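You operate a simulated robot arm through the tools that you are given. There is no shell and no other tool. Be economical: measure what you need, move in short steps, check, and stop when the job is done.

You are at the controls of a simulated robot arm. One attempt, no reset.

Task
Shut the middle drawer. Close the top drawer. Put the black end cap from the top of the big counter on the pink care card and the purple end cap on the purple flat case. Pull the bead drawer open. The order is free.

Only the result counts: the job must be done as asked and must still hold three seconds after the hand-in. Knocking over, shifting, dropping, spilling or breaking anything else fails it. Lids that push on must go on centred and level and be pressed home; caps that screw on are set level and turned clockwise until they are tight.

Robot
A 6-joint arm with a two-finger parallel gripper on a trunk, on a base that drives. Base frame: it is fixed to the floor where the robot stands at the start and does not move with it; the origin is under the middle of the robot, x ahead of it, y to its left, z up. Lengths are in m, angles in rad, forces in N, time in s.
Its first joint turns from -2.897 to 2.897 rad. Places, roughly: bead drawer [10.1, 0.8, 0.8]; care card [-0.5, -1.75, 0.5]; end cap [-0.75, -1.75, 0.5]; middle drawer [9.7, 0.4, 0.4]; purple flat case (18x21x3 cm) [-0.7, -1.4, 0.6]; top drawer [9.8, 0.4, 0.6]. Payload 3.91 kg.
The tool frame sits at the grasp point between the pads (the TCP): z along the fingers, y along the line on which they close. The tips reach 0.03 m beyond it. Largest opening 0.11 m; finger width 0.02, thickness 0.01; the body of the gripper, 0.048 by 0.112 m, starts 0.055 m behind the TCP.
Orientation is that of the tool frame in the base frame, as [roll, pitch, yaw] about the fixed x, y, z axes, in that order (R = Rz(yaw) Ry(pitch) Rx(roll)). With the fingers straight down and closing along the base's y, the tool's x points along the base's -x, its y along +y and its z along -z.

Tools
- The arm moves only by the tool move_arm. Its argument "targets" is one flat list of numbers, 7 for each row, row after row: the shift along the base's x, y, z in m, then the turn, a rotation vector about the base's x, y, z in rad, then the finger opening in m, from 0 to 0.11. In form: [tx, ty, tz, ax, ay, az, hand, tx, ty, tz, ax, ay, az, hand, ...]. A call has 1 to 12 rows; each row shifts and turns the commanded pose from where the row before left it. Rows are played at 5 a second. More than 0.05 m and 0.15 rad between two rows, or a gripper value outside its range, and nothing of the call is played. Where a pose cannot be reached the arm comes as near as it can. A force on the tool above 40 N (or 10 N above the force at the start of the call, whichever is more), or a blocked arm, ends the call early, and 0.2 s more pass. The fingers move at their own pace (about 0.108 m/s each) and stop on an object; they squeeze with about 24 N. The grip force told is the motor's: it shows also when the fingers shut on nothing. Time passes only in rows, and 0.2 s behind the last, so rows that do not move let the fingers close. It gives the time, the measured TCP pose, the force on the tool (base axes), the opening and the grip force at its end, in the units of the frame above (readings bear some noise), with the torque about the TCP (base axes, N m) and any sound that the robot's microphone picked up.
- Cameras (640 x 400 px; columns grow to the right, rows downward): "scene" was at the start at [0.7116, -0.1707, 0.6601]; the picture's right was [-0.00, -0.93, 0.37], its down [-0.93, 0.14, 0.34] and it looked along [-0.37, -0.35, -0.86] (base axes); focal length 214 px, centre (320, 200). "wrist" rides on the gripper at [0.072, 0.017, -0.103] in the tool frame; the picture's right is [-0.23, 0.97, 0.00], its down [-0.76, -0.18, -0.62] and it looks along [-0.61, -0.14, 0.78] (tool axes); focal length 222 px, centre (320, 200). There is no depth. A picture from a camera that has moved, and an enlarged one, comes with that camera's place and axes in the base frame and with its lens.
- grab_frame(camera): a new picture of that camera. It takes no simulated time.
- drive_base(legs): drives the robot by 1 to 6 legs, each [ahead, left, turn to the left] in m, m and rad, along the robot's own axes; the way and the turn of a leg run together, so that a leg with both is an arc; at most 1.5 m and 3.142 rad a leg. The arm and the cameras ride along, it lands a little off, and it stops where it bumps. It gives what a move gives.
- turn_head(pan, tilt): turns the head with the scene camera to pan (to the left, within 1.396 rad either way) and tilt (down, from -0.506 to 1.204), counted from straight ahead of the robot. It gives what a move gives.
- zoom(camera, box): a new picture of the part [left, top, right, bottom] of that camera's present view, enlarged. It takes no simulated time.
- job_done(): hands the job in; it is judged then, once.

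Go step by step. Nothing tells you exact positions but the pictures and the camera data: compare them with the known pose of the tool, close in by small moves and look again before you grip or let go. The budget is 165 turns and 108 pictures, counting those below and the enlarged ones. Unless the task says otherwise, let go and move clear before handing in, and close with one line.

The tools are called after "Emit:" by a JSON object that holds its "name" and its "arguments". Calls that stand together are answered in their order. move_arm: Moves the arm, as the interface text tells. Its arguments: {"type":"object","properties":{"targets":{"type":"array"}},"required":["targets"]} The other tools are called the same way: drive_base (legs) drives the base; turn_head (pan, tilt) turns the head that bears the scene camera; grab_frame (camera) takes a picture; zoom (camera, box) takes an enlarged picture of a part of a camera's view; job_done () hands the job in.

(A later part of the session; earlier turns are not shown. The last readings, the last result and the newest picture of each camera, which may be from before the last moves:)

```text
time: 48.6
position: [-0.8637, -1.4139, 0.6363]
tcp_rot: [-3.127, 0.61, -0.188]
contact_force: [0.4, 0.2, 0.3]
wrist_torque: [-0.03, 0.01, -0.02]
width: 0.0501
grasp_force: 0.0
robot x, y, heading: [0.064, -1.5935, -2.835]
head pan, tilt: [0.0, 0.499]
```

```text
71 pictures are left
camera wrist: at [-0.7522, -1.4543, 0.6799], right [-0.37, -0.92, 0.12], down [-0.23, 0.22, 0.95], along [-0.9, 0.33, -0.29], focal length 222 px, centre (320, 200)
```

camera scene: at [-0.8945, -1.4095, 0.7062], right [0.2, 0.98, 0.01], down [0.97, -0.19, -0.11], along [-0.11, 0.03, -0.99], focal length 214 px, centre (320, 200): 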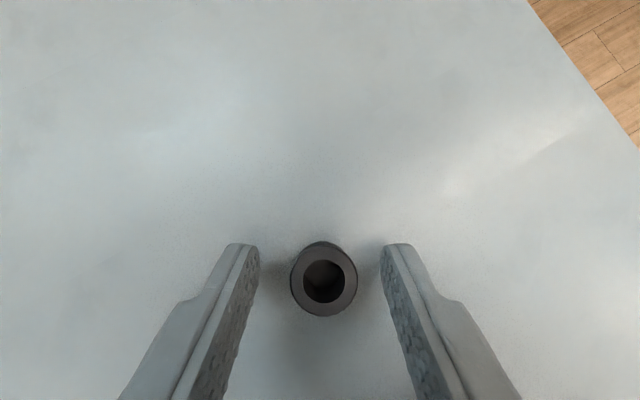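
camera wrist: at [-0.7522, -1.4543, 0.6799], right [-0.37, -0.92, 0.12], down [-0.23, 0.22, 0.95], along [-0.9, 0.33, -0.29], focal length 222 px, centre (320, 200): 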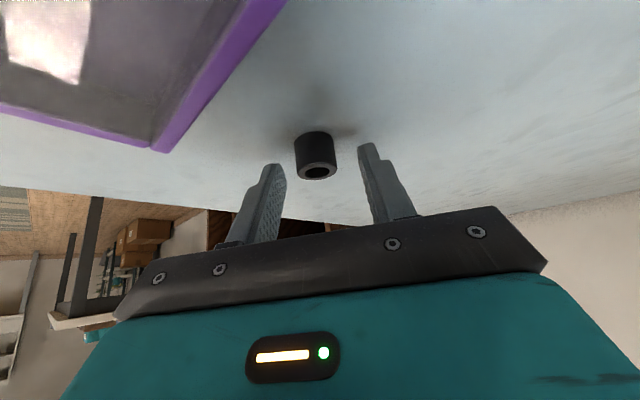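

Emit:
{"name": "move_arm", "arguments": {"targets": [0, 0, -0.002, 0, 0, 0, 0.05, 0, 0, 0, 0, 0, 0, 0.04, 0, 0, 0, 0, 0, 0, 0.03, 0, 0, 0, 0, 0, 0, 0.02, 0, 0, 0, 0, 0, 0, 0.02, 0, 0, 0, 0, 0, 0, 0.02]}}

Emit:
{"name": "move_arm", "arguments": {"targets": [0, 0, 0.02, 0, 0, 0, 0.02, 0, 0, 0.03, 0, 0, 0, 0.02, 0, 0, 0.04, 0, 0, 0, 0.02, 0, 0, 0.04, 0, 0, 0, 0.02]}}

Emit:
{"name": "zoom", "arguments": {"camera": "wrist", "box": [240, 100, 400, 200]}}

```text
time: 50.0
position: [-0.8641, -1.4142, 0.6346]
tcp_rot: [-3.13, 0.608, -0.191]
contact_force: [0.3, -0.3, 0.3]
wrist_torque: [-0.02, -0.01, -0.01]
width: 0.0231
grasp_force: 24.2
robot x, y, heading: [0.0668, -1.5911, -2.835]
head pan, tilt: [0.0, 0.499]
```

```text
time: 51.0
position: [-0.863, -1.4129, 0.7647]
tcp_rot: [-3.13, 0.607, -0.189]
contact_force: [0.6, 0.0, -0.4]
wrist_torque: [0.01, 0.01, 0.01]
width: 0.0231
grasp_force: 23.9
robot x, y, heading: [0.0689, -1.5935, -2.829]
head pan, tilt: [0.0, 0.499]
```

```text
4.00 times, centred on (320, 150) of wrist
camera zoom: at [-0.752, -1.4535, 0.8085], right [-0.37, -0.92, 0.12], down [-0.23, 0.22, 0.95], along [-0.9, 0.33, -0.29], focal length 888 px, centre (320, 400)
```

zoom: 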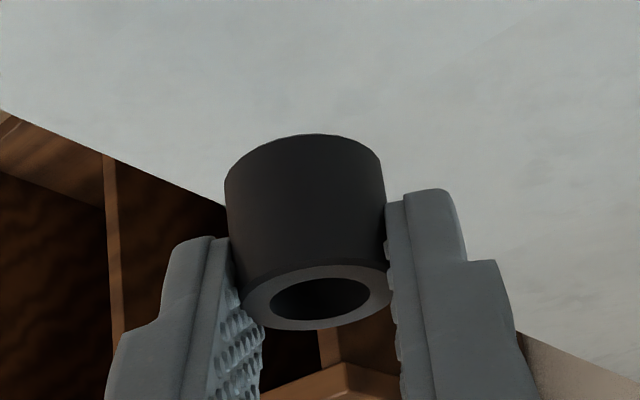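

Now the black cap goes to above the care card, near (-0.618,-1.853).

Emit:
{"name": "move_arm", "arguments": {"targets": [0.02125, -0.0363, 0.003, 0, 0, 0.046, 0.02, 0.02125, -0.0363, 0.003, 0, 0, 0.046, 0.02, 0.02125, -0.0363, 0.003, 0, 0, 0.046, 0.02, 0.02125, -0.0363, 0.003, 0, 0, 0.046, 0.02, 0.02125, -0.0363, 0.003, 0, 0, 0.046, 0.02, 0.02125, -0.0363, 0.003, 0, 0, 0.046, 0.02, 0.02125, -0.0363, 0.003, 0, 0, 0.046, 0.02, 0.02125, -0.0363, 0.003, 0, 0, 0.046, 0.02, 0.02125, -0.0363, 0.003, 0, 0, 0.046, 0.02, 0.02125, -0.0363, 0.003, 0, 0, 0.046, 0.02, 0.02125, -0.0363, 0.003, 0, 0, 0.046, 0.02, 0.02125, -0.0363, 0.003, 0, 0, 0.046, 0.02]}}

Emit:
{"name": "grab_frame", "arguments": {"camera": "scene"}}

```text
time: 53.6
position: [-0.6101, -1.8514, 0.7986]
tcp_rot: [-3.128, 0.607, 0.363]
contact_force: [-1.1, 0.4, -0.6]
wrist_torque: [0.0, 0.0, 0.02]
width: 0.023
grasp_force: 23.6
robot x, y, heading: [0.0652, -1.5969, -2.832]
head pan, tilt: [0.0, 0.499]
```

```text
69 pictures are left
camera scene: at [-0.6377, -1.8638, 0.8682], right [-0.35, 0.94, 0.01], down [0.93, 0.35, -0.11], along [-0.11, -0.03, -0.99], focal length 214 px, centre (320, 200)
```

scene: 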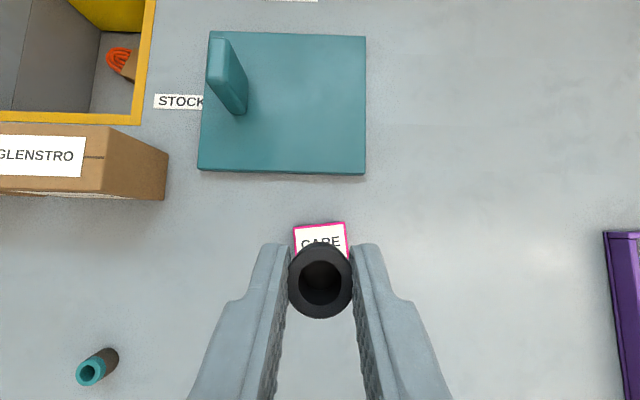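

Emit:
{"name": "move_arm", "arguments": {"targets": [0, 0.0025, -0.04, 0, 0, 0, 0.02, 0, 0, -0.04, 0, 0, 0, 0.02, 0, 0, -0.04, 0, 0, 0, 0.02, 0, 0, -0.015, 0, 0, 0, 0.02, 0, 0, 0, 0, 0, 0, 0.02]}}

Emit:
{"name": "grab_frame", "arguments": {"camera": "wrist"}}

```text
time: 54.8
position: [-0.6094, -1.85, 0.6659]
tcp_rot: [-3.129, 0.609, 0.363]
contact_force: [-0.3, 0.3, -1.6]
wrist_torque: [-0.02, -0.03, -0.04]
width: 0.023
grasp_force: 23.8
robot x, y, heading: [0.0661, -1.595, -2.838]
head pan, tilt: [0.0, 0.499]
```

```text
68 pictures are left
camera wrist: at [-0.4927, -1.8243, 0.7089], right [0.17, -0.98, 0.12], down [-0.31, 0.06, 0.95], along [-0.94, -0.19, -0.29], focal length 222 px, centre (320, 200)
```

wrist: 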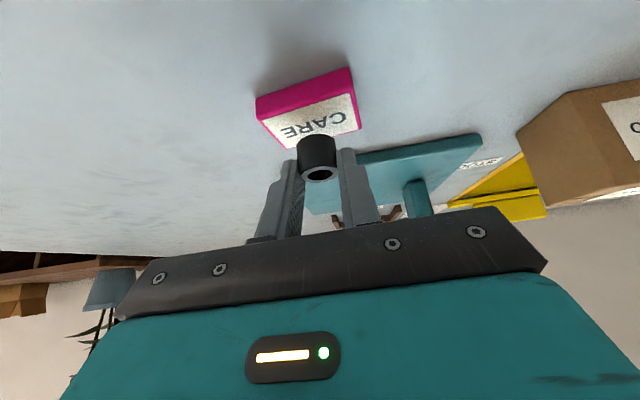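

Emit:
{"name": "move_arm", "arguments": {"targets": [-0.003, 0, -0.004, 0, 0, 0, 0.02, 0, 0, -0.004, 0, 0, 0, 0.02, 0, 0, 0, 0, 0, 0, 0.02]}}

Emit:
{"name": "grab_frame", "arguments": {"camera": "wrist"}}

Emit:
{"name": "move_arm", "arguments": {"targets": [0, 0, -0.002, 0, 0, 0, 0.02, 0, 0, 0, 0, 0, 0, 0.02]}}

Emit:
{"name": "move_arm", "arguments": {"targets": [0, 0, -0.002, 0, 0, 0, 0.02, 0, 0, 0, 0, 0, 0, 0.02]}}

```text
time: 55.6
position: [-0.6125, -1.8487, 0.6578]
tcp_rot: [-3.129, 0.608, 0.361]
contact_force: [-0.7, -0.9, -0.3]
wrist_torque: [0.01, 0.02, -0.01]
width: 0.0232
grasp_force: 24.6
robot x, y, heading: [0.0675, -1.5956, -2.832]
head pan, tilt: [0.0, 0.499]
```

```text
67 pictures are left
camera wrist: at [-0.4961, -1.8236, 0.701], right [0.17, -0.98, 0.12], down [-0.31, 0.06, 0.95], along [-0.94, -0.19, -0.29], focal length 222 px, centre (320, 200)
```

wrist: 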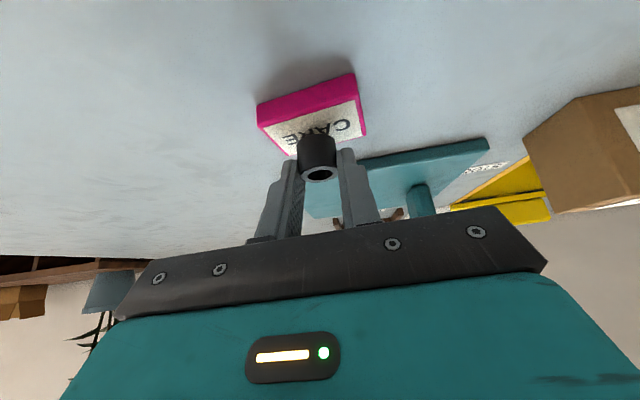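

```text
time: 56.2
position: [-0.6138, -1.8488, 0.6559]
tcp_rot: [-3.128, 0.609, 0.363]
contact_force: [-0.5, -0.3, -0.5]
wrist_torque: [0.01, -0.01, -0.01]
width: 0.023
grasp_force: 24.5
robot x, y, heading: [0.0675, -1.5938, -2.835]
head pan, tilt: [0.0, 0.499]
```

```text
time: 56.8
position: [-0.6132, -1.846, 0.6536]
tcp_rot: [-3.129, 0.608, 0.363]
contact_force: [0.9, 0.0, 0.1]
wrist_torque: [-0.01, 0.01, -0.04]
width: 0.023
grasp_force: 24.5
robot x, y, heading: [0.0664, -1.5967, -2.834]
head pan, tilt: [0.0, 0.499]
```

Emit:
{"name": "move_arm", "arguments": {"targets": [0, 0, -0.002, 0, 0, 0, 0.02, 0, 0, 0, 0, 0, 0, 0.02]}}

Emit:
{"name": "move_arm", "arguments": {"targets": [0, 0, -0.002, 0, 0, 0, 0.02, 0, 0, 0, 0, 0, 0, 0.02]}}

Emit:
{"name": "zoom", "arguments": {"camera": "wrist", "box": [240, 60, 400, 200]}}

```text
time: 57.4
position: [-0.6141, -1.8466, 0.6503]
tcp_rot: [-3.13, 0.609, 0.364]
contact_force: [0.1, 0.3, 0.5]
wrist_torque: [0.0, -0.01, 0.0]
width: 0.0229
grasp_force: 23.6
robot x, y, heading: [0.0673, -1.5925, -2.833]
head pan, tilt: [0.0, 0.499]
```

```text
time: 58.0
position: [-0.615, -1.8469, 0.6493]
tcp_rot: [-3.129, 0.609, 0.363]
contact_force: [-1.0, -0.1, 7.1]
wrist_torque: [-0.03, 0.05, 0.04]
width: 0.0233
grasp_force: 24.0
robot x, y, heading: [0.0682, -1.5934, -2.831]
head pan, tilt: [0.0, 0.499]
```

```text
2.86 times, centred on (320, 130) of wrist
camera zoom: at [-0.4974, -1.8224, 0.6934], right [0.17, -0.98, 0.12], down [-0.31, 0.06, 0.95], along [-0.94, -0.19, -0.29], focal length 635 px, centre (320, 400)
```

zoom: 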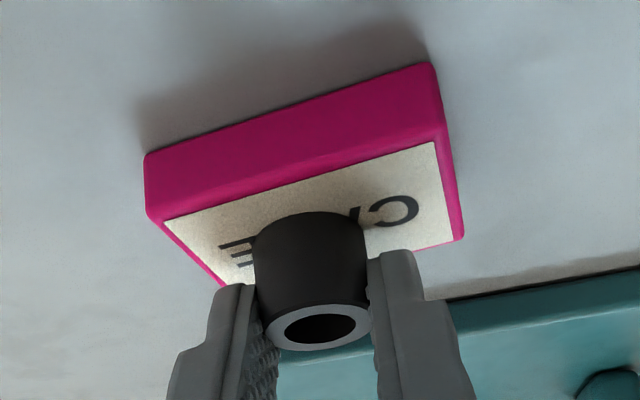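

Contact at 7 N, and the cap sits centrally on the card. I release and rise.

Emit:
{"name": "move_arm", "arguments": {"targets": [0, 0, 0, 0, 0, 0, 0.024, 0, 0, 0, 0, 0, 0, 0.032, 0, 0, 0, 0, 0, 0, 0.042, 0, 0, 0.01, 0, 0, 0, 0.045, 0, 0, 0.03, 0, 0, 0, 0.045, 0, 0, 0.04, 0, 0, 0, 0.045, 0, 0, 0.04, 0, 0, 0, 0.045, 0, 0, 0.04, 0, 0, 0, 0.045]}}

Emit:
{"name": "grab_frame", "arguments": {"camera": "scene"}}

```text
time: 59.8
position: [-0.6146, -1.8484, 0.8077]
tcp_rot: [-3.129, 0.608, 0.362]
contact_force: [0.1, 0.6, -0.6]
wrist_torque: [0.02, -0.03, 0.01]
width: 0.045
grasp_force: 0.0
robot x, y, heading: [0.0683, -1.5949, -2.832]
head pan, tilt: [0.0, 0.499]
```

```text
65 pictures are left
camera scene: at [-0.6432, -1.8597, 0.8777], right [-0.35, 0.94, 0.01], down [0.93, 0.35, -0.11], along [-0.11, -0.03, -0.99], focal length 214 px, centre (320, 200)
```

scene: 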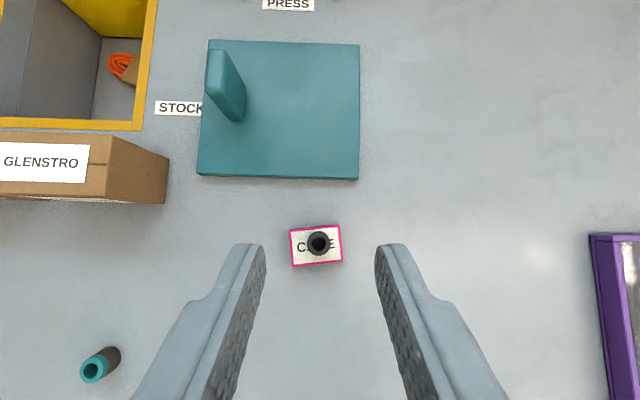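

Both caps are placed. I fold the arm back to a raised upright carry pose, then drive back to the start spot and face ahead.

Emit:
{"name": "move_arm", "arguments": {"targets": [0.021, 0.008, 0.014, 0.018, -0.0473, 0, 0.02, 0.021, 0.008, 0.014, 0.018, -0.0473, 0, 0.02, 0.021, 0.008, 0.014, 0.018, -0.0473, 0, 0.02, 0.021, 0.008, 0.014, 0.018, -0.0473, 0, 0.02, 0.021, 0.008, 0.014, 0.018, -0.0473, 0, 0.02, 0.021, 0.008, 0.014, 0.018, -0.0473, 0, 0.02, 0.021, 0.008, 0.014, 0.018, -0.0473, 0, 0.02, 0.021, 0.008, 0.014, 0.018, -0.0473, 0, 0.02, 0.021, 0.008, 0.014, 0.018, -0.0473, 0, 0.02, 0.021, 0.008, 0.014, 0.018, -0.0473, 0, 0.02, 0.021, 0.008, 0.014, 0.018, -0.0473, 0, 0.02, 0.021, 0.008, 0.014, 0.018, -0.0473, 0, 0.02]}}

Emit:
{"name": "drive_base", "arguments": {"legs": [[-0.1, 0, 0], [-0.16, -0.77, 0], [-0.16, -0.77, 0], [0, 0, 2.83]]}}

Emit:
{"name": "turn_head", "arguments": {"pan": 0, "tilt": -0.506}}

Emit:
{"name": "grab_frame", "arguments": {"camera": "scene"}}

```text
time: 62.4
position: [-0.3622, -1.7493, 0.9777]
tcp_rot: [-3.13, 0.001, 0.363]
contact_force: [-0.2, 0.0, 0.0]
wrist_torque: [0.01, 0.0, -0.03]
width: 0.0201
grasp_force: 0.1
robot x, y, heading: [0.0645, -1.592, -2.834]
head pan, tilt: [0.0, 0.499]
```

```text
time: 77.8
position: [0.4549, -0.0089, 0.9768]
tcp_rot: [-3.131, 0.001, -3.13]
contact_force: [0.1, -0.3, -0.5]
wrist_torque: [0.01, 0.02, -0.01]
width: 0.0203
grasp_force: 0.1
robot x, y, heading: [0.0019, -0.006, -0.036]
head pan, tilt: [0.0, 0.499]
```

```text
time: 79.0
position: [0.4542, -0.008, 0.9766]
tcp_rot: [-3.129, 0.002, -3.13]
contact_force: [0.3, -0.3, 0.3]
wrist_torque: [-0.02, 0.01, 0.0]
width: 0.0201
grasp_force: 0.0
robot x, y, heading: [-0.0012, -0.0041, -0.049]
head pan, tilt: [0.0, -0.499]
```

```text
64 pictures are left
camera scene: at [0.6044, -0.0068, 1.0416], right [0.01, -1.0, 0.01], down [-0.88, -0.02, -0.48], along [0.48, 0.0, -0.88], focal length 214 px, centre (320, 200)
```

scene: 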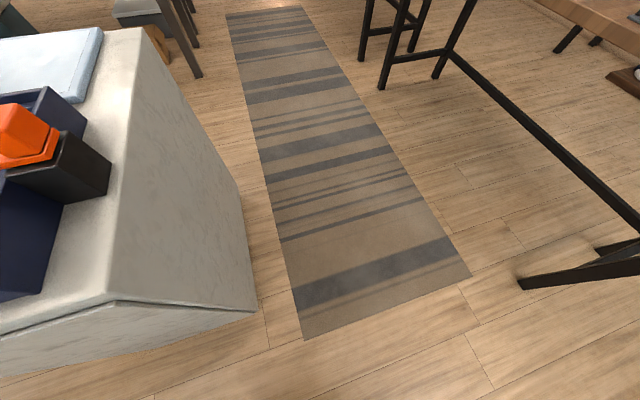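

I tilt the hand outward so the scene camera can see along the room.

Emit:
{"name": "move_arm", "arguments": {"targets": [0.01, 0, 0.02, 0, -0.13, 0, 0.02, 0.01, 0, 0.02, 0, -0.13, 0, 0.02, 0.01, 0, 0.02, 0, -0.13, 0, 0.02, 0, 0, 0.02, 0, -0.13, 0, 0.02, 0, 0, 0, 0, -0.13, 0, 0.02, 0, 0, 0, 0, -0.13, 0, 0.02]}}

Emit:
{"name": "grab_frame", "arguments": {"camera": "scene"}}

```text
time: 80.4
position: [0.4853, -0.0084, 1.0574]
tcp_rot: [-3.117, 0.785, -3.123]
contact_force: [0.3, 0.4, -1.0]
wrist_torque: [-0.02, -0.05, 0.04]
width: 0.0203
grasp_force: 0.1
robot x, y, heading: [-0.0054, -0.0085, -0.047]
head pan, tilt: [0.0, -0.499]
```

```text
63 pictures are left
camera scene: at [0.5464, -0.0073, 1.2094], right [0.0, -1.0, 0.02], down [-0.28, -0.02, -0.96], along [0.96, 0.0, -0.28], focal length 214 px, centre (320, 200)
```

scene: 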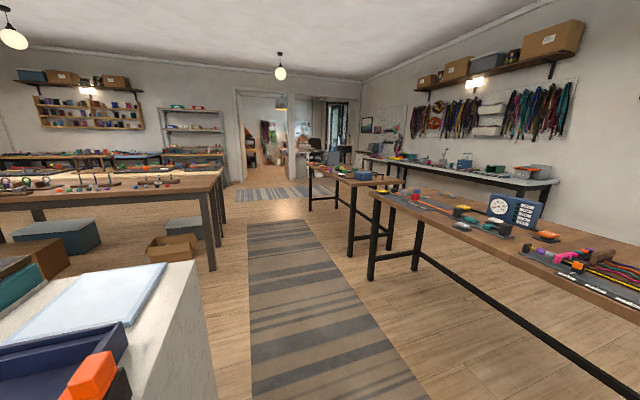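

Emit:
{"name": "zoom", "arguments": {"camera": "scene", "box": [200, 70, 420, 210]}}

```text
2.86 times, centred on (310, 140) of scene
camera zoom: at [0.5464, -0.0073, 1.2094], right [0.0, -1.0, 0.02], down [-0.28, -0.02, -0.96], along [0.96, 0.0, -0.28], focal length 613 px, centre (349, 371)
```

zoom: 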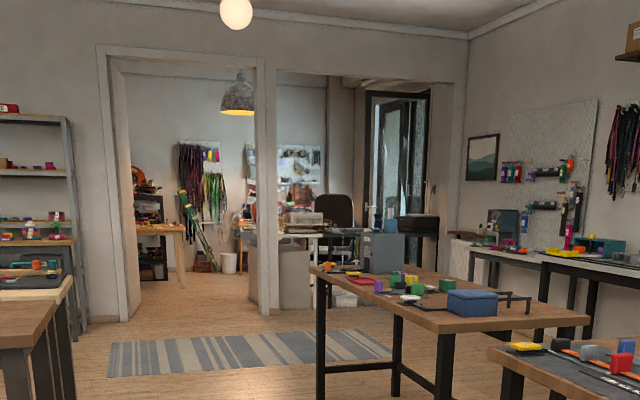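

The room runs at about 0.3 rad: a corridor down the rug leads straight through the doorway around x≈6.5. I shift to its middle line, turn, and drive on.

Emit:
{"name": "drive_base", "arguments": {"legs": [[0.17, -0.47, 0], [0, 0, 0.35], [1.2, 0, 0]]}}

Emit:
{"name": "grab_frame", "arguments": {"camera": "scene"}}

```text
time: 90.2
position: [1.7544, 0.0814, 1.0575]
tcp_rot: [-3.115, 0.782, -2.753]
contact_force: [-0.5, -0.1, -0.1]
wrist_torque: [0.01, -0.02, -0.01]
width: 0.0202
grasp_force: 0.0
robot x, y, heading: [1.3039, -0.0927, 0.328]
head pan, tilt: [0.0, -0.499]
```

```text
61 pictures are left
camera scene: at [1.812, 0.1058, 1.2091], right [0.36, -0.93, 0.02], down [-0.26, -0.12, -0.96], along [0.9, 0.34, -0.28], focal length 214 px, centre (320, 200)
```

scene: 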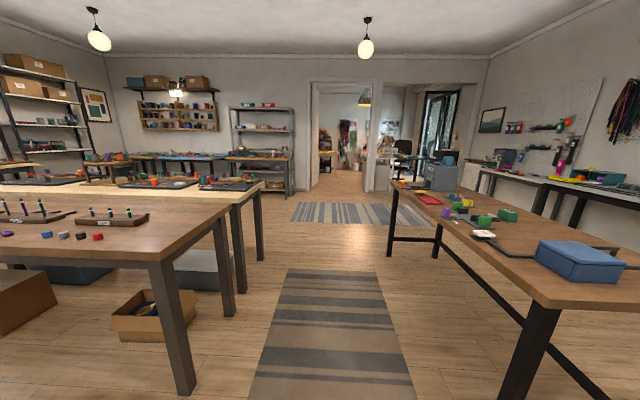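

Emit:
{"name": "drive_base", "arguments": {"legs": [[1.5, 0, -0.03], [1.5, 0, 0], [0.8, 0, 0]]}}

Emit:
{"name": "grab_frame", "arguments": {"camera": "scene"}}

```text
time: 108.4
position: [5.3607, 1.2179, 1.0584]
tcp_rot: [-3.115, 0.781, -2.779]
contact_force: [-0.1, -0.1, 0.5]
wrist_torque: [0.01, 0.0, 0.03]
width: 0.0202
grasp_force: 0.1
robot x, y, heading: [4.9005, 1.0525, 0.306]
head pan, tilt: [0.0, -0.499]
```

```text
60 pictures are left
camera scene: at [5.4175, 1.2397, 1.2091], right [0.34, -0.94, 0.02], down [-0.26, -0.11, -0.96], along [0.9, 0.32, -0.28], focal length 214 px, centre (320, 200)
```

scene: 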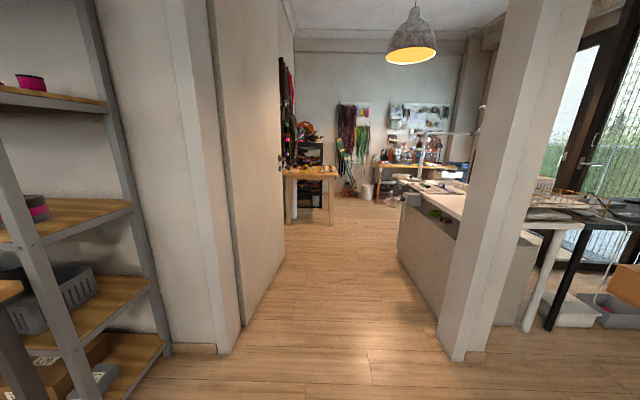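

Emit:
{"name": "drive_base", "arguments": {"legs": [[1.5, -0.08, -0.01], [1.3, 0, 0]]}}

Emit:
{"name": "grab_frame", "arguments": {"camera": "scene"}}

Emit:
{"name": "turn_head", "arguments": {"pan": -1.0, "tilt": -0.5}}

Emit:
{"name": "grab_frame", "arguments": {"camera": "scene"}}

```text
refused: leg 1 is longer than a leg can be; nothing moved
```

```text
59 pictures are left
camera scene: at [5.4175, 1.2397, 1.2091], right [0.34, -0.94, 0.02], down [-0.26, -0.11, -0.96], along [0.9, 0.32, -0.28], focal length 214 px, centre (320, 200)
```

scene: 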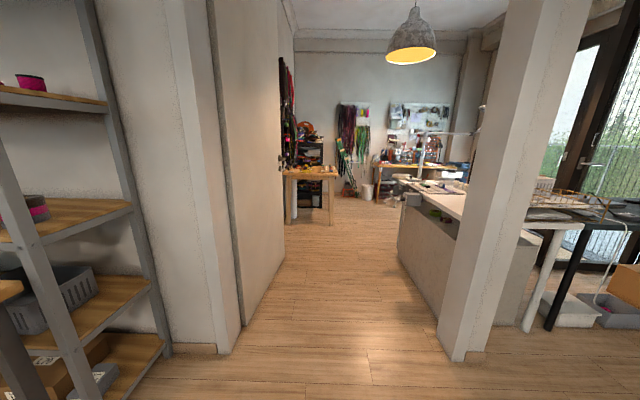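

```text
time: 109.7
position: [5.3612, 1.217, 1.057]
tcp_rot: [-3.114, 0.781, -2.779]
contact_force: [-0.2, -0.8, 0.5]
wrist_torque: [-0.03, 0.0, 0.01]
width: 0.02
grasp_force: 0.0
robot x, y, heading: [4.9038, 1.0561, 0.303]
head pan, tilt: [-1.0, -0.499]
```

```text
58 pictures are left
camera scene: at [5.4161, 1.1796, 1.2319], right [-0.38, -0.7, 0.61], down [-0.27, -0.54, -0.8], along [0.88, -0.47, 0.01], focal length 214 px, centre (320, 200)
```

scene: 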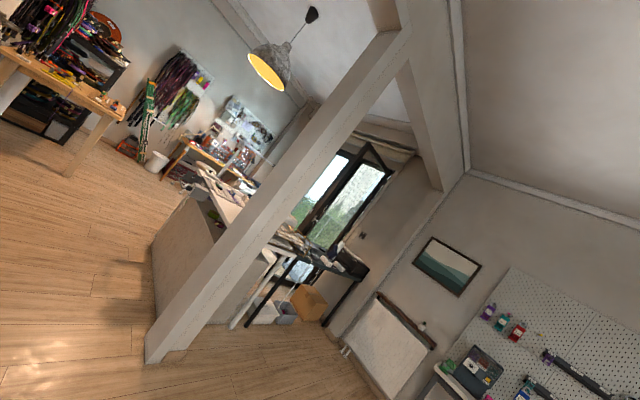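

Emit:
{"name": "drive_base", "arguments": {"legs": [[1.4, -0.08, -0.01], [1.4, 0, 0]]}}

Emit:
{"name": "grab_frame", "arguments": {"camera": "scene"}}

```text
time: 123.3
position: [8.0851, 1.9053, 1.0579]
tcp_rot: [-3.118, 0.782, -2.804]
contact_force: [-0.5, 0.5, 0.8]
wrist_torque: [-0.02, -0.01, -0.02]
width: 0.0201
grasp_force: 0.0
robot x, y, heading: [7.6232, 1.7548, 0.283]
head pan, tilt: [-1.0, -0.499]
```

```text
57 pictures are left
camera scene: at [8.1386, 1.8666, 1.232], right [-0.4, -0.69, 0.61], down [-0.29, -0.53, -0.79], along [0.87, -0.49, 0.01], focal length 214 px, centre (320, 200)
```

scene: 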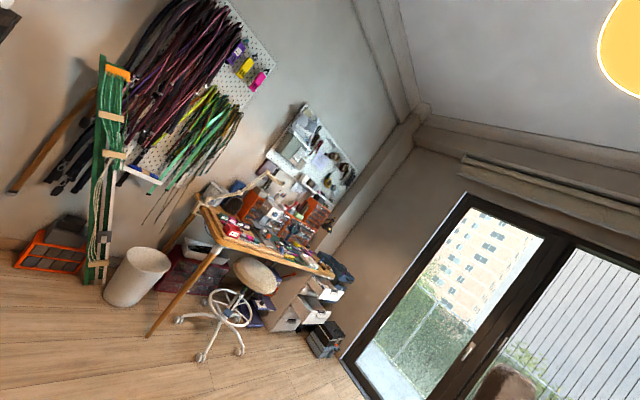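

I see a workbench with a small drawer pedestal, some drawers open. I zoom in on it.

Emit:
{"name": "zoom", "arguments": {"camera": "scene", "box": [170, 170, 380, 380]}}

Emit:
{"name": "turn_head", "arguments": {"pan": -0.6, "tilt": -0.2}}

Emit:
{"name": "grab_frame", "arguments": {"camera": "scene"}}

```text
1.90 times, centred on (275, 275) of scene
camera zoom: at [8.1386, 1.8666, 1.232], right [-0.4, -0.69, 0.61], down [-0.29, -0.53, -0.79], along [0.87, -0.49, 0.01], focal length 408 px, centre (406, 57)
```

zoom: 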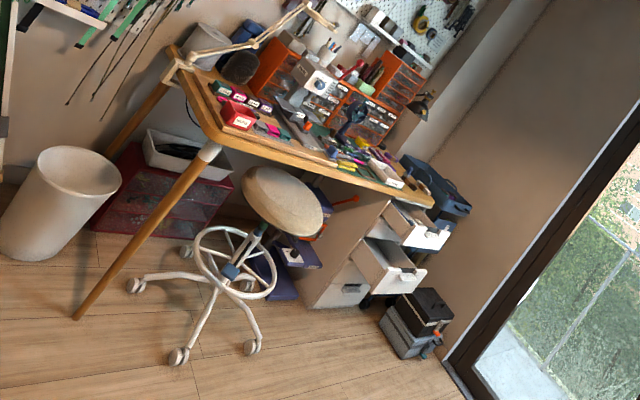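

```text
time: 124.2
position: [8.0832, 1.9047, 1.0562]
tcp_rot: [-3.114, 0.782, -2.804]
contact_force: [0.3, -0.1, 0.2]
wrist_torque: [0.04, -0.01, 0.01]
width: 0.0196
grasp_force: 0.1
robot x, y, heading: [7.6235, 1.751, 0.279]
head pan, tilt: [-0.6, -0.201]
```

```text
55 pictures are left
camera scene: at [8.1424, 1.877, 1.1929], right [-0.12, -0.9, 0.42], down [-0.51, -0.3, -0.81], along [0.85, -0.31, -0.42], focal length 214 px, centre (320, 200)
```

scene: 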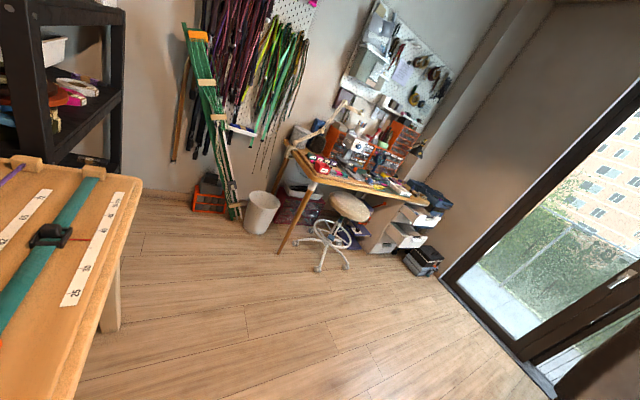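

The pedestal with open drawers is under the bench's right end at about (9.7,0.4); a stool stands beside it. I drive ahead and then sidestep right to face it.

Emit:
{"name": "drive_base", "arguments": {"legs": [[0.85, 0, 0.02], [0, -0.9, 0], [0, -0.85, 0]]}}

Emit:
{"name": "turn_head", "arguments": {"pan": 0, "tilt": -0.1}}

Emit:
{"name": "grab_frame", "arguments": {"camera": "scene"}}

```text
time: 126.3
position: [8.3255, 1.9812, 1.0541]
tcp_rot: [-3.114, 0.776, -2.78]
contact_force: [0.0, -0.5, -0.1]
wrist_torque: [0.02, 0.01, 0.06]
width: 0.02
grasp_force: 0.1
robot x, y, heading: [7.8646, 1.8228, 0.3]
head pan, tilt: [-0.6, -0.201]
stopped in leg 1: the robot was blocked; the commanded pose is now the measured one
```

```text
time: 127.3
position: [8.3251, 1.983, 1.0534]
tcp_rot: [-3.114, 0.775, -2.782]
contact_force: [0.2, -0.5, 0.1]
wrist_torque: [-0.01, 0.03, -0.01]
width: 0.0197
grasp_force: 0.2
robot x, y, heading: [7.8639, 1.8184, 0.298]
head pan, tilt: [0.0, -0.099]
```

```text
54 pictures are left
camera scene: at [8.3755, 2.0009, 1.1692], right [0.33, -0.94, 0.02], down [-0.6, -0.23, -0.77], along [0.73, 0.25, -0.64], focal length 214 px, centre (320, 200)
```

scene: 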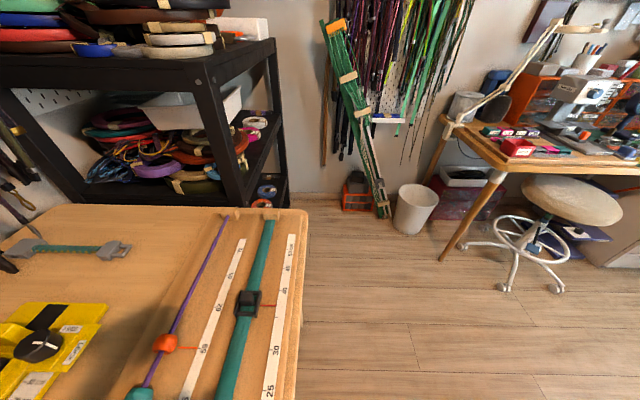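

I bumped a table corner on the left. I back off a little, step right, go ahead past it, then go right.

Emit:
{"name": "drive_base", "arguments": {"legs": [[-0.03, 0, 0], [0, -0.36, 0], [0.7, -0.1, 0]]}}

Emit:
{"name": "turn_head", "arguments": {"pan": -0.7, "tilt": -0.1}}

Emit:
{"name": "grab_frame", "arguments": {"camera": "scene"}}

```text
time: 133.5
position: [9.0909, 1.7418, 1.0543]
tcp_rot: [-3.116, 0.773, -2.774]
contact_force: [-0.1, 0.7, -0.2]
wrist_torque: [-0.01, -0.04, 0.01]
width: 0.0201
grasp_force: 0.1
robot x, y, heading: [8.6287, 1.5771, 0.31]
head pan, tilt: [0.0, -0.099]
```

```text
time: 134.6
position: [9.0906, 1.7424, 1.0544]
tcp_rot: [-3.115, 0.775, -2.773]
contact_force: [-0.5, -0.4, -0.2]
wrist_torque: [0.03, 0.01, -0.01]
width: 0.0198
grasp_force: 0.0
robot x, y, heading: [8.6317, 1.5789, 0.305]
head pan, tilt: [-0.7, -0.099]
```

```text
53 pictures are left
camera scene: at [9.1478, 1.7051, 1.1848], right [-0.16, -0.87, 0.47], down [-0.59, -0.3, -0.75], along [0.79, -0.4, -0.46], focal length 214 px, centre (320, 200)
```

scene: 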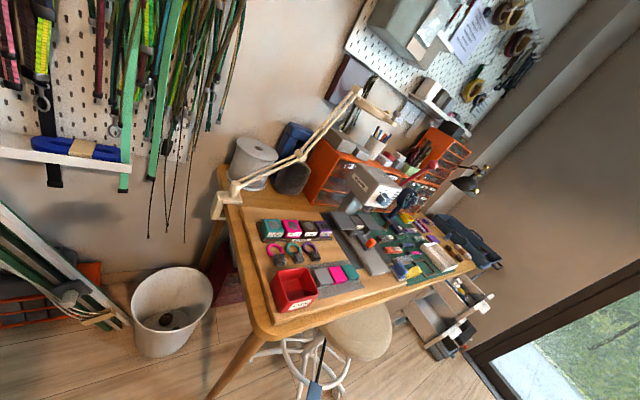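

Emit:
{"name": "drive_base", "arguments": {"legs": [[-0.1, 0, 0], [0, -0.7, 0], [0, -0.65, 0]]}}

Emit:
{"name": "turn_head", "arguments": {"pan": 0, "tilt": -0.1}}

Emit:
{"name": "grab_frame", "arguments": {"camera": "scene"}}

```text
time: 142.4
position: [9.423, 0.436, 1.055]
tcp_rot: [-3.117, 0.775, -2.752]
contact_force: [-0.5, 0.6, -0.4]
wrist_torque: [-0.03, 0.04, 0.0]
width: 0.0199
grasp_force: 0.0
robot x, y, heading: [8.9668, 0.2595, 0.325]
head pan, tilt: [-0.7, -0.099]
```

```text
time: 143.5
position: [9.4232, 0.4363, 1.0538]
tcp_rot: [-3.115, 0.775, -2.752]
contact_force: [0.3, 0.2, 0.3]
wrist_torque: [-0.04, -0.01, -0.03]
width: 0.02
grasp_force: 0.0
robot x, y, heading: [8.9669, 0.261, 0.323]
head pan, tilt: [0.0, -0.099]
```

```text
52 pictures are left
camera scene: at [9.4733, 0.4573, 1.1692], right [0.36, -0.93, 0.02], down [-0.59, -0.25, -0.77], along [0.72, 0.27, -0.64], focal length 214 px, centre (320, 200)
```

scene: 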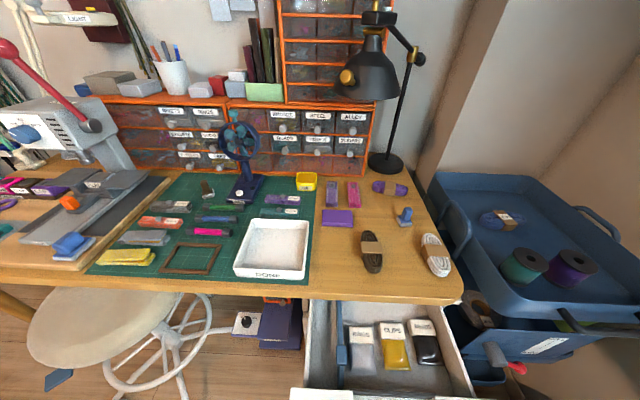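

Emit:
{"name": "zoom", "arguments": {"camera": "scene", "box": [90, 80, 410, 200]}}

Emit:
{"name": "zoom", "arguments": {"camera": "scene", "box": [220, 95, 380, 180]}}

Emit:
{"name": "turn_head", "arguments": {"pan": 0, "tilt": 0.5}}

Emit:
{"name": "grab_frame", "arguments": {"camera": "scene"}}

```text
2.00 times, centred on (250, 140) of scene
camera zoom: at [9.4733, 0.4573, 1.1692], right [0.36, -0.93, 0.02], down [-0.59, -0.25, -0.77], along [0.72, 0.27, -0.64], focal length 429 px, centre (460, 320)
```

zoom: 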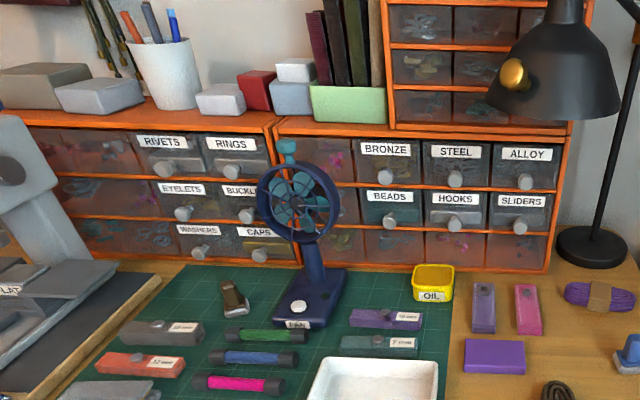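

```text
4.00 times, centred on (300, 138) of scene
camera zoom: at [9.4733, 0.4573, 1.1692], right [0.36, -0.93, 0.02], down [-0.59, -0.25, -0.77], along [0.72, 0.27, -0.64], focal length 858 px, centre (400, 450)
```

zoom: 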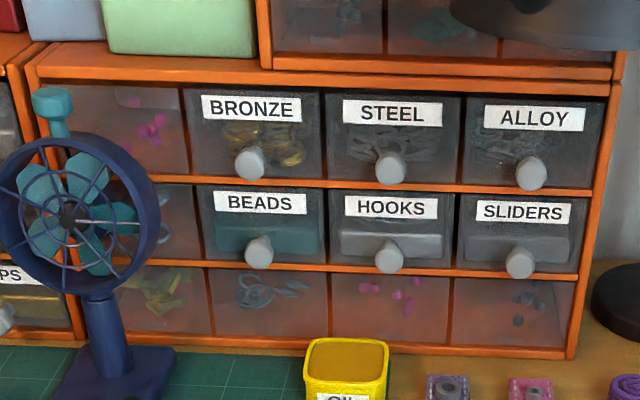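

```text
time: 144.5
position: [9.4223, 0.4362, 1.0533]
tcp_rot: [-3.114, 0.775, -2.751]
contact_force: [-0.1, -1.0, -0.9]
wrist_torque: [0.01, -0.01, 0.01]
width: 0.02
grasp_force: 0.1
robot x, y, heading: [8.9692, 0.2589, 0.325]
head pan, tilt: [0.0, 0.499]
```

```text
49 pictures are left
camera scene: at [9.4396, 0.4434, 1.128], right [0.36, -0.93, 0.02], down [-0.89, -0.35, -0.27], along [0.26, 0.08, -0.96], focal length 214 px, centre (320, 200)
```

scene: 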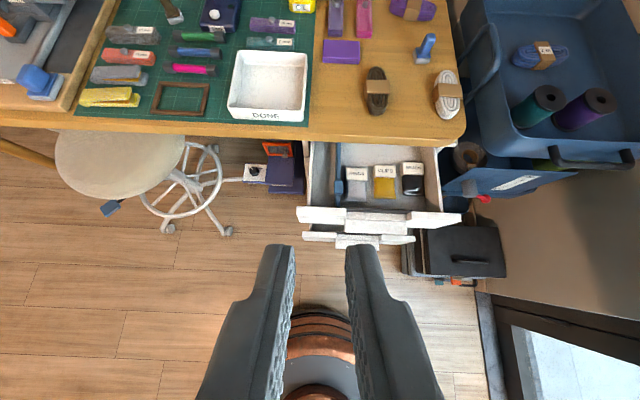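

I found the BEADS drawer (middle row of the right orange cabinet, knob about (10.06,0.81)). First the pedestal: I lower the hand to point level ahead and look at the drawer fronts.

Emit:
{"name": "turn_head", "arguments": {"pan": 0, "tilt": 0.2}}

Emit:
{"name": "move_arm", "arguments": {"targets": [-0.006, -0.002, -0.038, 0.03, -0.074, 0, 0, -0.006, -0.002, -0.038, 0.03, -0.074, 0, 0, -0.006, -0.002, -0.038, 0.03, -0.074, 0, 0, -0.006, -0.002, -0.038, 0.03, -0.074, 0, 0, -0.006, -0.002, -0.038, 0.03, -0.074, 0, 0, -0.006, -0.002, -0.038, 0.03, -0.074, 0, 0, -0.006, -0.002, -0.038, 0.03, -0.074, 0, 0, -0.006, -0.002, -0.038, 0.03, -0.074, 0, 0, -0.006, -0.002, -0.038, 0.03, -0.074, 0, 0, -0.006, -0.002, -0.038, 0.03, -0.074, 0, 0]}}

Emit:
{"name": "grab_frame", "arguments": {"camera": "scene"}}

```text
time: 145.3
position: [9.4227, 0.4362, 1.0548]
tcp_rot: [-3.115, 0.774, -2.753]
contact_force: [0.3, -0.2, -0.1]
wrist_torque: [0.02, 0.02, 0.01]
width: 0.0199
grasp_force: 0.1
robot x, y, heading: [8.9703, 0.2595, 0.325]
head pan, tilt: [0.0, 0.201]
```

```text
time: 147.5
position: [9.5086, 0.4956, 0.8871]
tcp_rot: [-3.042, 1.498, -2.727]
contact_force: [0.0, -0.4, 0.7]
wrist_torque: [0.02, 0.02, 0.03]
width: 0.0
grasp_force: 23.7
out of reach, approached as far as the arm can: row 5, 6, 7, 8, 9, 10
robot x, y, heading: [8.9669, 0.2624, 0.328]
head pan, tilt: [0.0, 0.201]
```

```text
48 pictures are left
camera scene: at [9.479, 0.486, 0.9817], right [0.31, -0.95, 0.01], down [-0.26, -0.09, -0.96], along [0.92, 0.3, -0.27], focal length 214 px, centre (320, 200)
```

scene: 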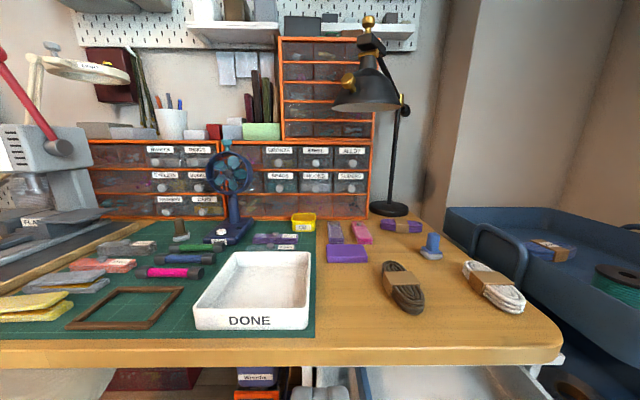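

Level pose needs more distance, so I back the base up 0.2 m and then lower the hand toward the drawer fronts.

Emit:
{"name": "drive_base", "arguments": {"legs": [[-0.22, 0, 0]]}}

Emit:
{"name": "move_arm", "arguments": {"targets": [0, 0, -0.04, 0, 0, 0, 0, 0, 0, -0.04, 0, 0, 0, 0, 0, 0, -0.04, 0, 0, 0, 0, 0, 0, -0.04, 0, 0, 0, 0, 0, 0, -0.04, 0, 0, 0, 0, 0, 0, -0.03, 0, 0, 0, 0]}}

Emit:
{"name": "grab_frame", "arguments": {"camera": "scene"}}

```text
time: 149.2
position: [9.2998, 0.4244, 0.8861]
tcp_rot: [-3.033, 1.497, -2.719]
contact_force: [0.2, -0.5, -0.1]
wrist_torque: [0.01, -0.01, 0.03]
width: 0.0
grasp_force: 24.2
robot x, y, heading: [8.7584, 0.1926, 0.326]
head pan, tilt: [0.0, 0.201]
```

```text
time: 150.6
position: [9.3575, 0.4904, 0.7075]
tcp_rot: [-2.807, 1.489, -2.497]
contact_force: [0.2, -0.1, -0.5]
wrist_torque: [0.01, 0.02, 0.01]
width: 0.0
grasp_force: 24.1
out of reach, approached as far as the arm can: row 1, 2, 3, 4, 5, 6
robot x, y, heading: [8.7625, 0.1906, 0.32]
head pan, tilt: [0.0, 0.201]
```

```text
47 pictures are left
camera scene: at [9.3287, 0.4828, 0.8015], right [0.3, -0.95, 0.03], down [-0.25, -0.11, -0.96], along [0.92, 0.29, -0.27], focal length 214 px, centre (320, 200)
```

scene: 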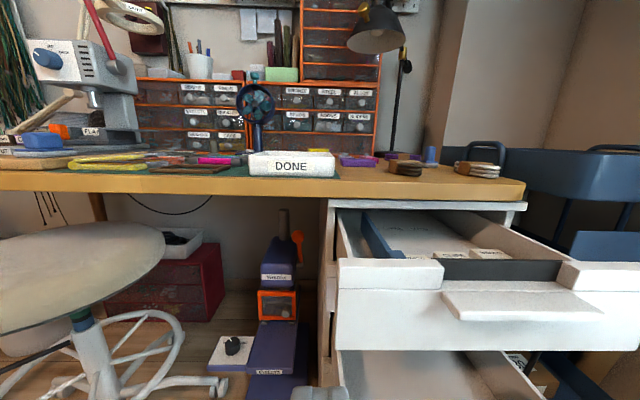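

Now I see the top drawer's front (z about 0.56–0.68, open ~0.15 m). I shift the hand to its centreline.

Emit:
{"name": "move_arm", "arguments": {"targets": [0.025, -0.0335, -0.004, -0.024, 0.076, 0, 0, 0.025, -0.0335, -0.004, -0.024, 0.076, 0, 0, 0.025, -0.0335, -0.004, -0.024, 0.076, 0, 0, 0.025, -0.0335, -0.004, -0.024, 0.076, 0, 0, 0, 0, 0, 0, 0, 0, 0]}}

Emit:
{"name": "grab_frame", "arguments": {"camera": "scene"}}

```text
time: 151.8
position: [9.4019, 0.4719, 0.6933]
tcp_rot: [3.089, 1.177, -2.912]
contact_force: [-0.1, 1.0, -0.4]
wrist_torque: [-0.02, -0.01, 0.0]
width: 0.0001
grasp_force: 23.4
out of reach, approached as far as the arm can: row 1, 2, 3, 4
robot x, y, heading: [8.7588, 0.1926, 0.327]
head pan, tilt: [0.0, 0.201]
```

```text
46 pictures are left
camera scene: at [9.4027, 0.4693, 0.7933], right [0.28, -0.96, -0.02], down [-0.54, -0.14, -0.83], along [0.79, 0.24, -0.56], focal length 214 px, centre (320, 200)
```

scene: 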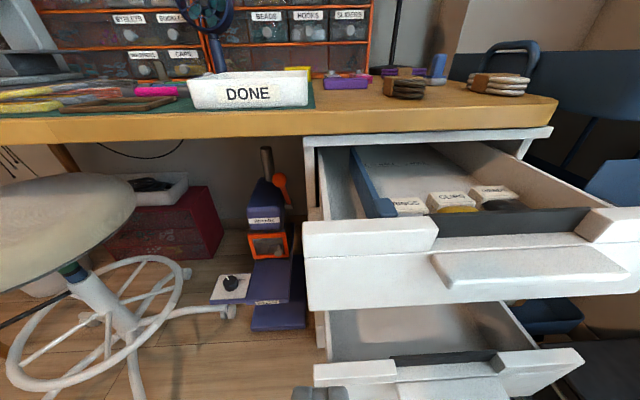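

I use the base to sidestep 0.18 m right, which lines the hand up with the drawers.

Emit:
{"name": "drive_base", "arguments": {"legs": [[0, -0.18, 0.01]]}}

Emit:
{"name": "move_arm", "arguments": {"targets": [0.03, 0.011, -0.03, 0, 0, 0, 0, 0.02, 0.007, -0.03, 0, 0, 0, 0, 0, 0, 0, 0, 0, 0, 0]}}

Emit:
{"name": "grab_frame", "arguments": {"camera": "scene"}}

```text
time: 153.3
position: [9.4572, 0.308, 0.6931]
tcp_rot: [3.088, 1.179, -2.899]
contact_force: [-0.2, 0.6, -0.6]
wrist_torque: [-0.01, -0.04, -0.02]
width: 0.0
grasp_force: 24.4
robot x, y, heading: [8.8172, 0.0213, 0.338]
head pan, tilt: [0.0, 0.201]
```

```text
time: 154.1
position: [9.5059, 0.3335, 0.6386]
tcp_rot: [3.14, 1.175, -2.858]
contact_force: [-0.7, 0.1, -0.1]
wrist_torque: [-0.02, -0.01, 0.04]
width: 0.0001
grasp_force: 24.1
out of reach, approached as far as the arm can: row 2
robot x, y, heading: [8.8157, 0.0187, 0.332]
head pan, tilt: [0.0, 0.201]
```

```text
45 pictures are left
camera scene: at [9.5069, 0.3323, 0.7386], right [0.28, -0.96, 0.0], down [-0.54, -0.16, -0.83], along [0.79, 0.23, -0.56], focal length 214 px, centre (320, 200)
```

scene: 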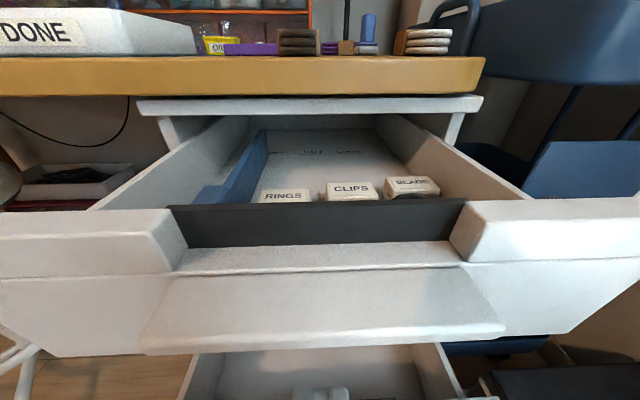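

The fingers are centred under the pull lip. I push straight ahead in small steps.

Emit:
{"name": "move_arm", "arguments": {"targets": [0.0142, 0.005, 0, 0, 0, 0, 0, 0.0142, 0.005, 0, 0, 0, 0, 0, 0.0142, 0.005, 0, 0, 0, 0, 0, 0.0142, 0.005, 0, 0, 0, 0, 0]}}

Emit:
{"name": "grab_frame", "arguments": {"camera": "scene"}}

```text
time: 155.1
position: [9.5628, 0.3569, 0.6426]
tcp_rot: [3.099, 1.175, -2.895]
contact_force: [0.2, -0.5, -3.5]
wrist_torque: [-0.01, 0.12, -0.02]
width: 0.0
grasp_force: 24.1
out of reach, approached as far as the arm can: row 1
robot x, y, heading: [8.819, 0.0142, 0.337]
head pan, tilt: [0.0, 0.201]
```

```text
44 pictures are left
camera scene: at [9.5634, 0.3558, 0.7426], right [0.28, -0.96, -0.02], down [-0.54, -0.14, -0.83], along [0.79, 0.24, -0.56], focal length 214 px, centre (320, 200)
```

scene: 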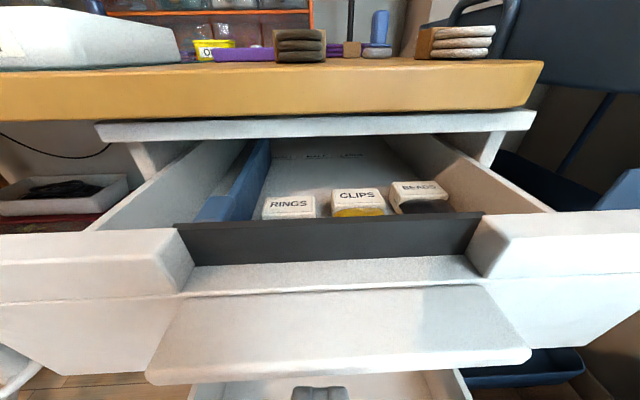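

The drawer is moving in. I keep pushing.

Emit:
{"name": "move_arm", "arguments": {"targets": [0.0142, 0.005, 0, 0, 0, 0, 0, 0.0142, 0.005, 0, 0, 0, 0, 0, 0.0142, 0.005, 0, 0, 0, 0, 0, 0.0142, 0.005, 0, 0, 0, 0, 0, 0.0142, 0.005, 0, 0, 0, 0, 0, 0.0142, 0.005, 0, 0, 0, 0, 0]}}

Emit:
{"name": "grab_frame", "arguments": {"camera": "scene"}}

```text
time: 156.5
position: [9.6459, 0.3904, 0.642]
tcp_rot: [3.093, 1.175, -2.898]
contact_force: [-1.5, -0.9, -7.2]
wrist_torque: [-0.03, 0.19, 0.0]
width: 0.0
grasp_force: 24.4
out of reach, approached as far as the arm can: row 3
robot x, y, heading: [8.8209, 0.0191, 0.336]
head pan, tilt: [0.0, 0.201]
```

```text
43 pictures are left
camera scene: at [9.648, 0.3885, 0.7419], right [0.28, -0.96, -0.02], down [-0.54, -0.14, -0.83], along [0.79, 0.25, -0.56], focal length 214 px, centre (320, 200)
```

scene: 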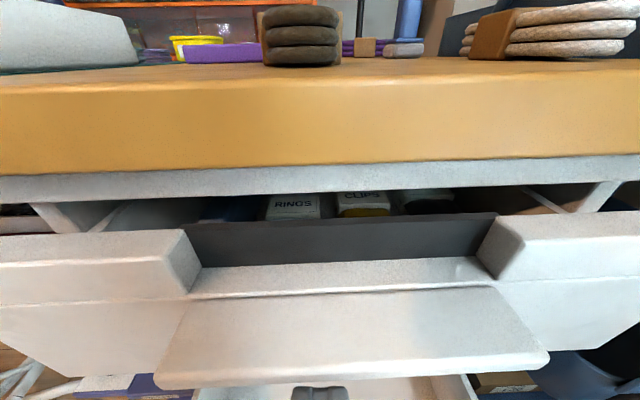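

Emit:
{"name": "move_arm", "arguments": {"targets": [0.0142, 0.005, 0, 0, 0, 0, 0, 0.0142, 0.005, 0, 0, 0, 0, 0, 0.0094, 0.0033, 0, 0, 0, 0, 0]}}

Emit:
{"name": "grab_frame", "arguments": {"camera": "scene"}}

```text
time: 157.3
position: [9.6808, 0.402, 0.6391]
tcp_rot: [3.094, 1.172, -2.895]
contact_force: [0.0, -0.2, -2.1]
wrist_torque: [-0.04, 0.04, 0.05]
width: 0.0
grasp_force: 24.2
robot x, y, heading: [8.8198, 0.0188, 0.338]
head pan, tilt: [0.0, 0.201]
stopped in row 3: the force on the tool passed its limit at 73 N (the readings are from after the stop); the commanded pose is now the measured one
```

```text
42 pictures are left
camera scene: at [9.6832, 0.4, 0.7399], right [0.29, -0.96, -0.02], down [-0.55, -0.15, -0.82], along [0.79, 0.25, -0.56], focal length 214 px, centre (320, 200)
```

scene: 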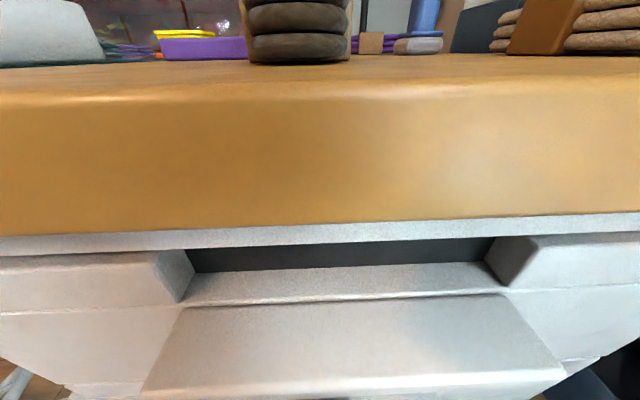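

The top drawer looks shut (hard stop). I back out and look at it and the middle drawer from farther back.

Emit:
{"name": "move_arm", "arguments": {"targets": [-0.02, -0.007, -0.003, 0, 0, 0, 0, -0.045, -0.016, 0, 0, 0, 0, 0, -0.045, -0.016, 0, 0, 0, 0, 0]}}

Emit:
{"name": "drive_base", "arguments": {"legs": [[-0.2, 0, 0]]}}

Emit:
{"name": "grab_frame", "arguments": {"camera": "scene"}}

```text
time: 158.1
position: [9.5687, 0.3627, 0.6351]
tcp_rot: [3.1, 1.172, -2.896]
contact_force: [0.2, 0.7, -0.7]
wrist_torque: [0.04, -0.02, 0.0]
width: 0.0002
grasp_force: 24.2
robot x, y, heading: [8.8141, 0.0188, 0.334]
head pan, tilt: [0.0, 0.201]
```

```text
time: 159.9
position: [9.3802, 0.2959, 0.6368]
tcp_rot: [3.101, 1.171, -2.894]
contact_force: [0.6, 0.5, 0.6]
wrist_torque: [0.01, -0.04, 0.01]
width: 0.0001
grasp_force: 24.1
robot x, y, heading: [8.628, -0.0499, 0.338]
head pan, tilt: [0.0, 0.201]
stopped in leg 1: the robot was blocked; the commanded pose is now the measured one
```

```text
41 pictures are left
camera scene: at [9.3815, 0.2938, 0.7369], right [0.28, -0.96, -0.02], down [-0.55, -0.15, -0.83], along [0.79, 0.24, -0.56], focal length 214 px, centre (320, 200)
```

scene: 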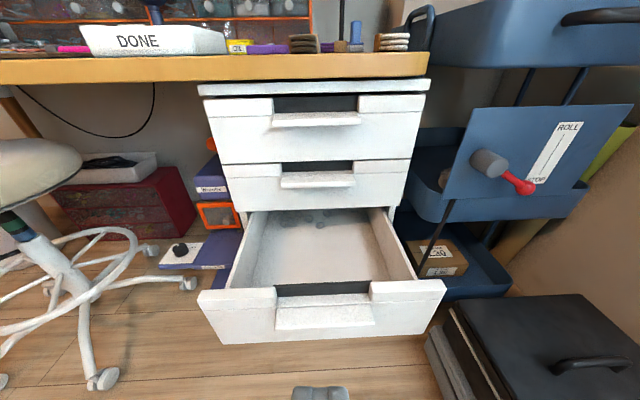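

The top drawer is flush. The open one below (z about 0.33–0.43) is the one left to shut. I lower the hand in front of it.

Emit:
{"name": "move_arm", "arguments": {"targets": [0, 0, -0.045, 0, 0, 0, 0, 0, 0, -0.045, 0, 0, 0, 0, 0, 0, -0.045, 0, 0, 0, 0, 0, 0, -0.045, 0, 0, 0, 0, 0, 0, -0.045, 0, 0, 0, 0, 0, 0, 0, 0, 0, 0, 0]}}

Emit:
{"name": "grab_frame", "arguments": {"camera": "scene"}}

```text
time: 161.3
position: [9.4004, 0.3144, 0.445]
tcp_rot: [-3.008, 1.158, -2.734]
contact_force: [0.0, -0.7, -0.4]
wrist_torque: [0.03, -0.01, 0.0]
width: 0.0
grasp_force: 24.2
out of reach, approached as far as the arm can: row 1, 2, 3, 4, 5
robot x, y, heading: [8.6307, -0.0475, 0.336]
head pan, tilt: [0.0, 0.201]
```

```text
40 pictures are left
camera scene: at [9.4006, 0.3204, 0.5443], right [0.28, -0.96, 0.05], down [-0.54, -0.2, -0.82], along [0.8, 0.2, -0.57], focal length 214 px, centre (320, 200)
```

scene: 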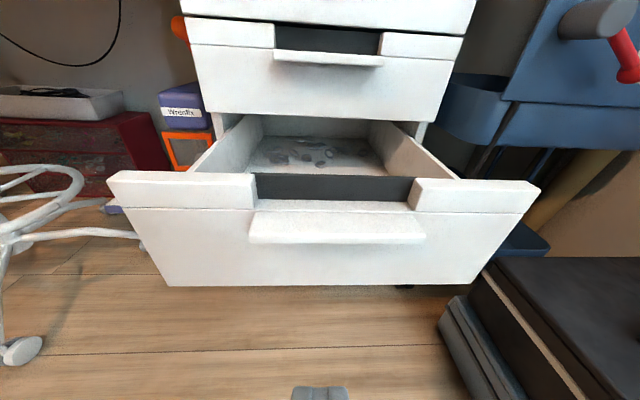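

The lower open drawer's lip is just ahead at z about 0.43. I push on it straight ahead.

Emit:
{"name": "move_arm", "arguments": {"targets": [0.02, 0.0, -0.012, 0, 0, 0, 0, 0.02, 0.003, -0.012, 0, 0, 0, 0, 0.02, 0.007, 0, 0, 0, 0, 0, 0.0142, 0.005, 0, 0, 0, 0, 0]}}

Emit:
{"name": "grab_frame", "arguments": {"camera": "scene"}}

```text
time: 162.3
position: [9.4705, 0.3388, 0.4238]
tcp_rot: [-3.034, 1.159, -2.768]
contact_force: [0.4, -0.7, 0.8]
wrist_torque: [-0.07, 0.0, 0.0]
width: 0.0
grasp_force: 24.6
out of reach, approached as far as the arm can: row 1, 2
robot x, y, heading: [8.6296, -0.0471, 0.34]
head pan, tilt: [0.0, 0.201]
```

```text
39 pictures are left
camera scene: at [9.4729, 0.3435, 0.5237], right [0.27, -0.96, 0.04], down [-0.54, -0.19, -0.82], along [0.8, 0.2, -0.57], focal length 214 px, centre (320, 200)
```

scene: 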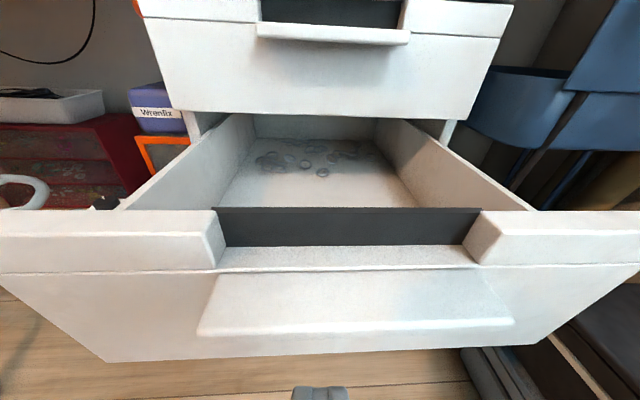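

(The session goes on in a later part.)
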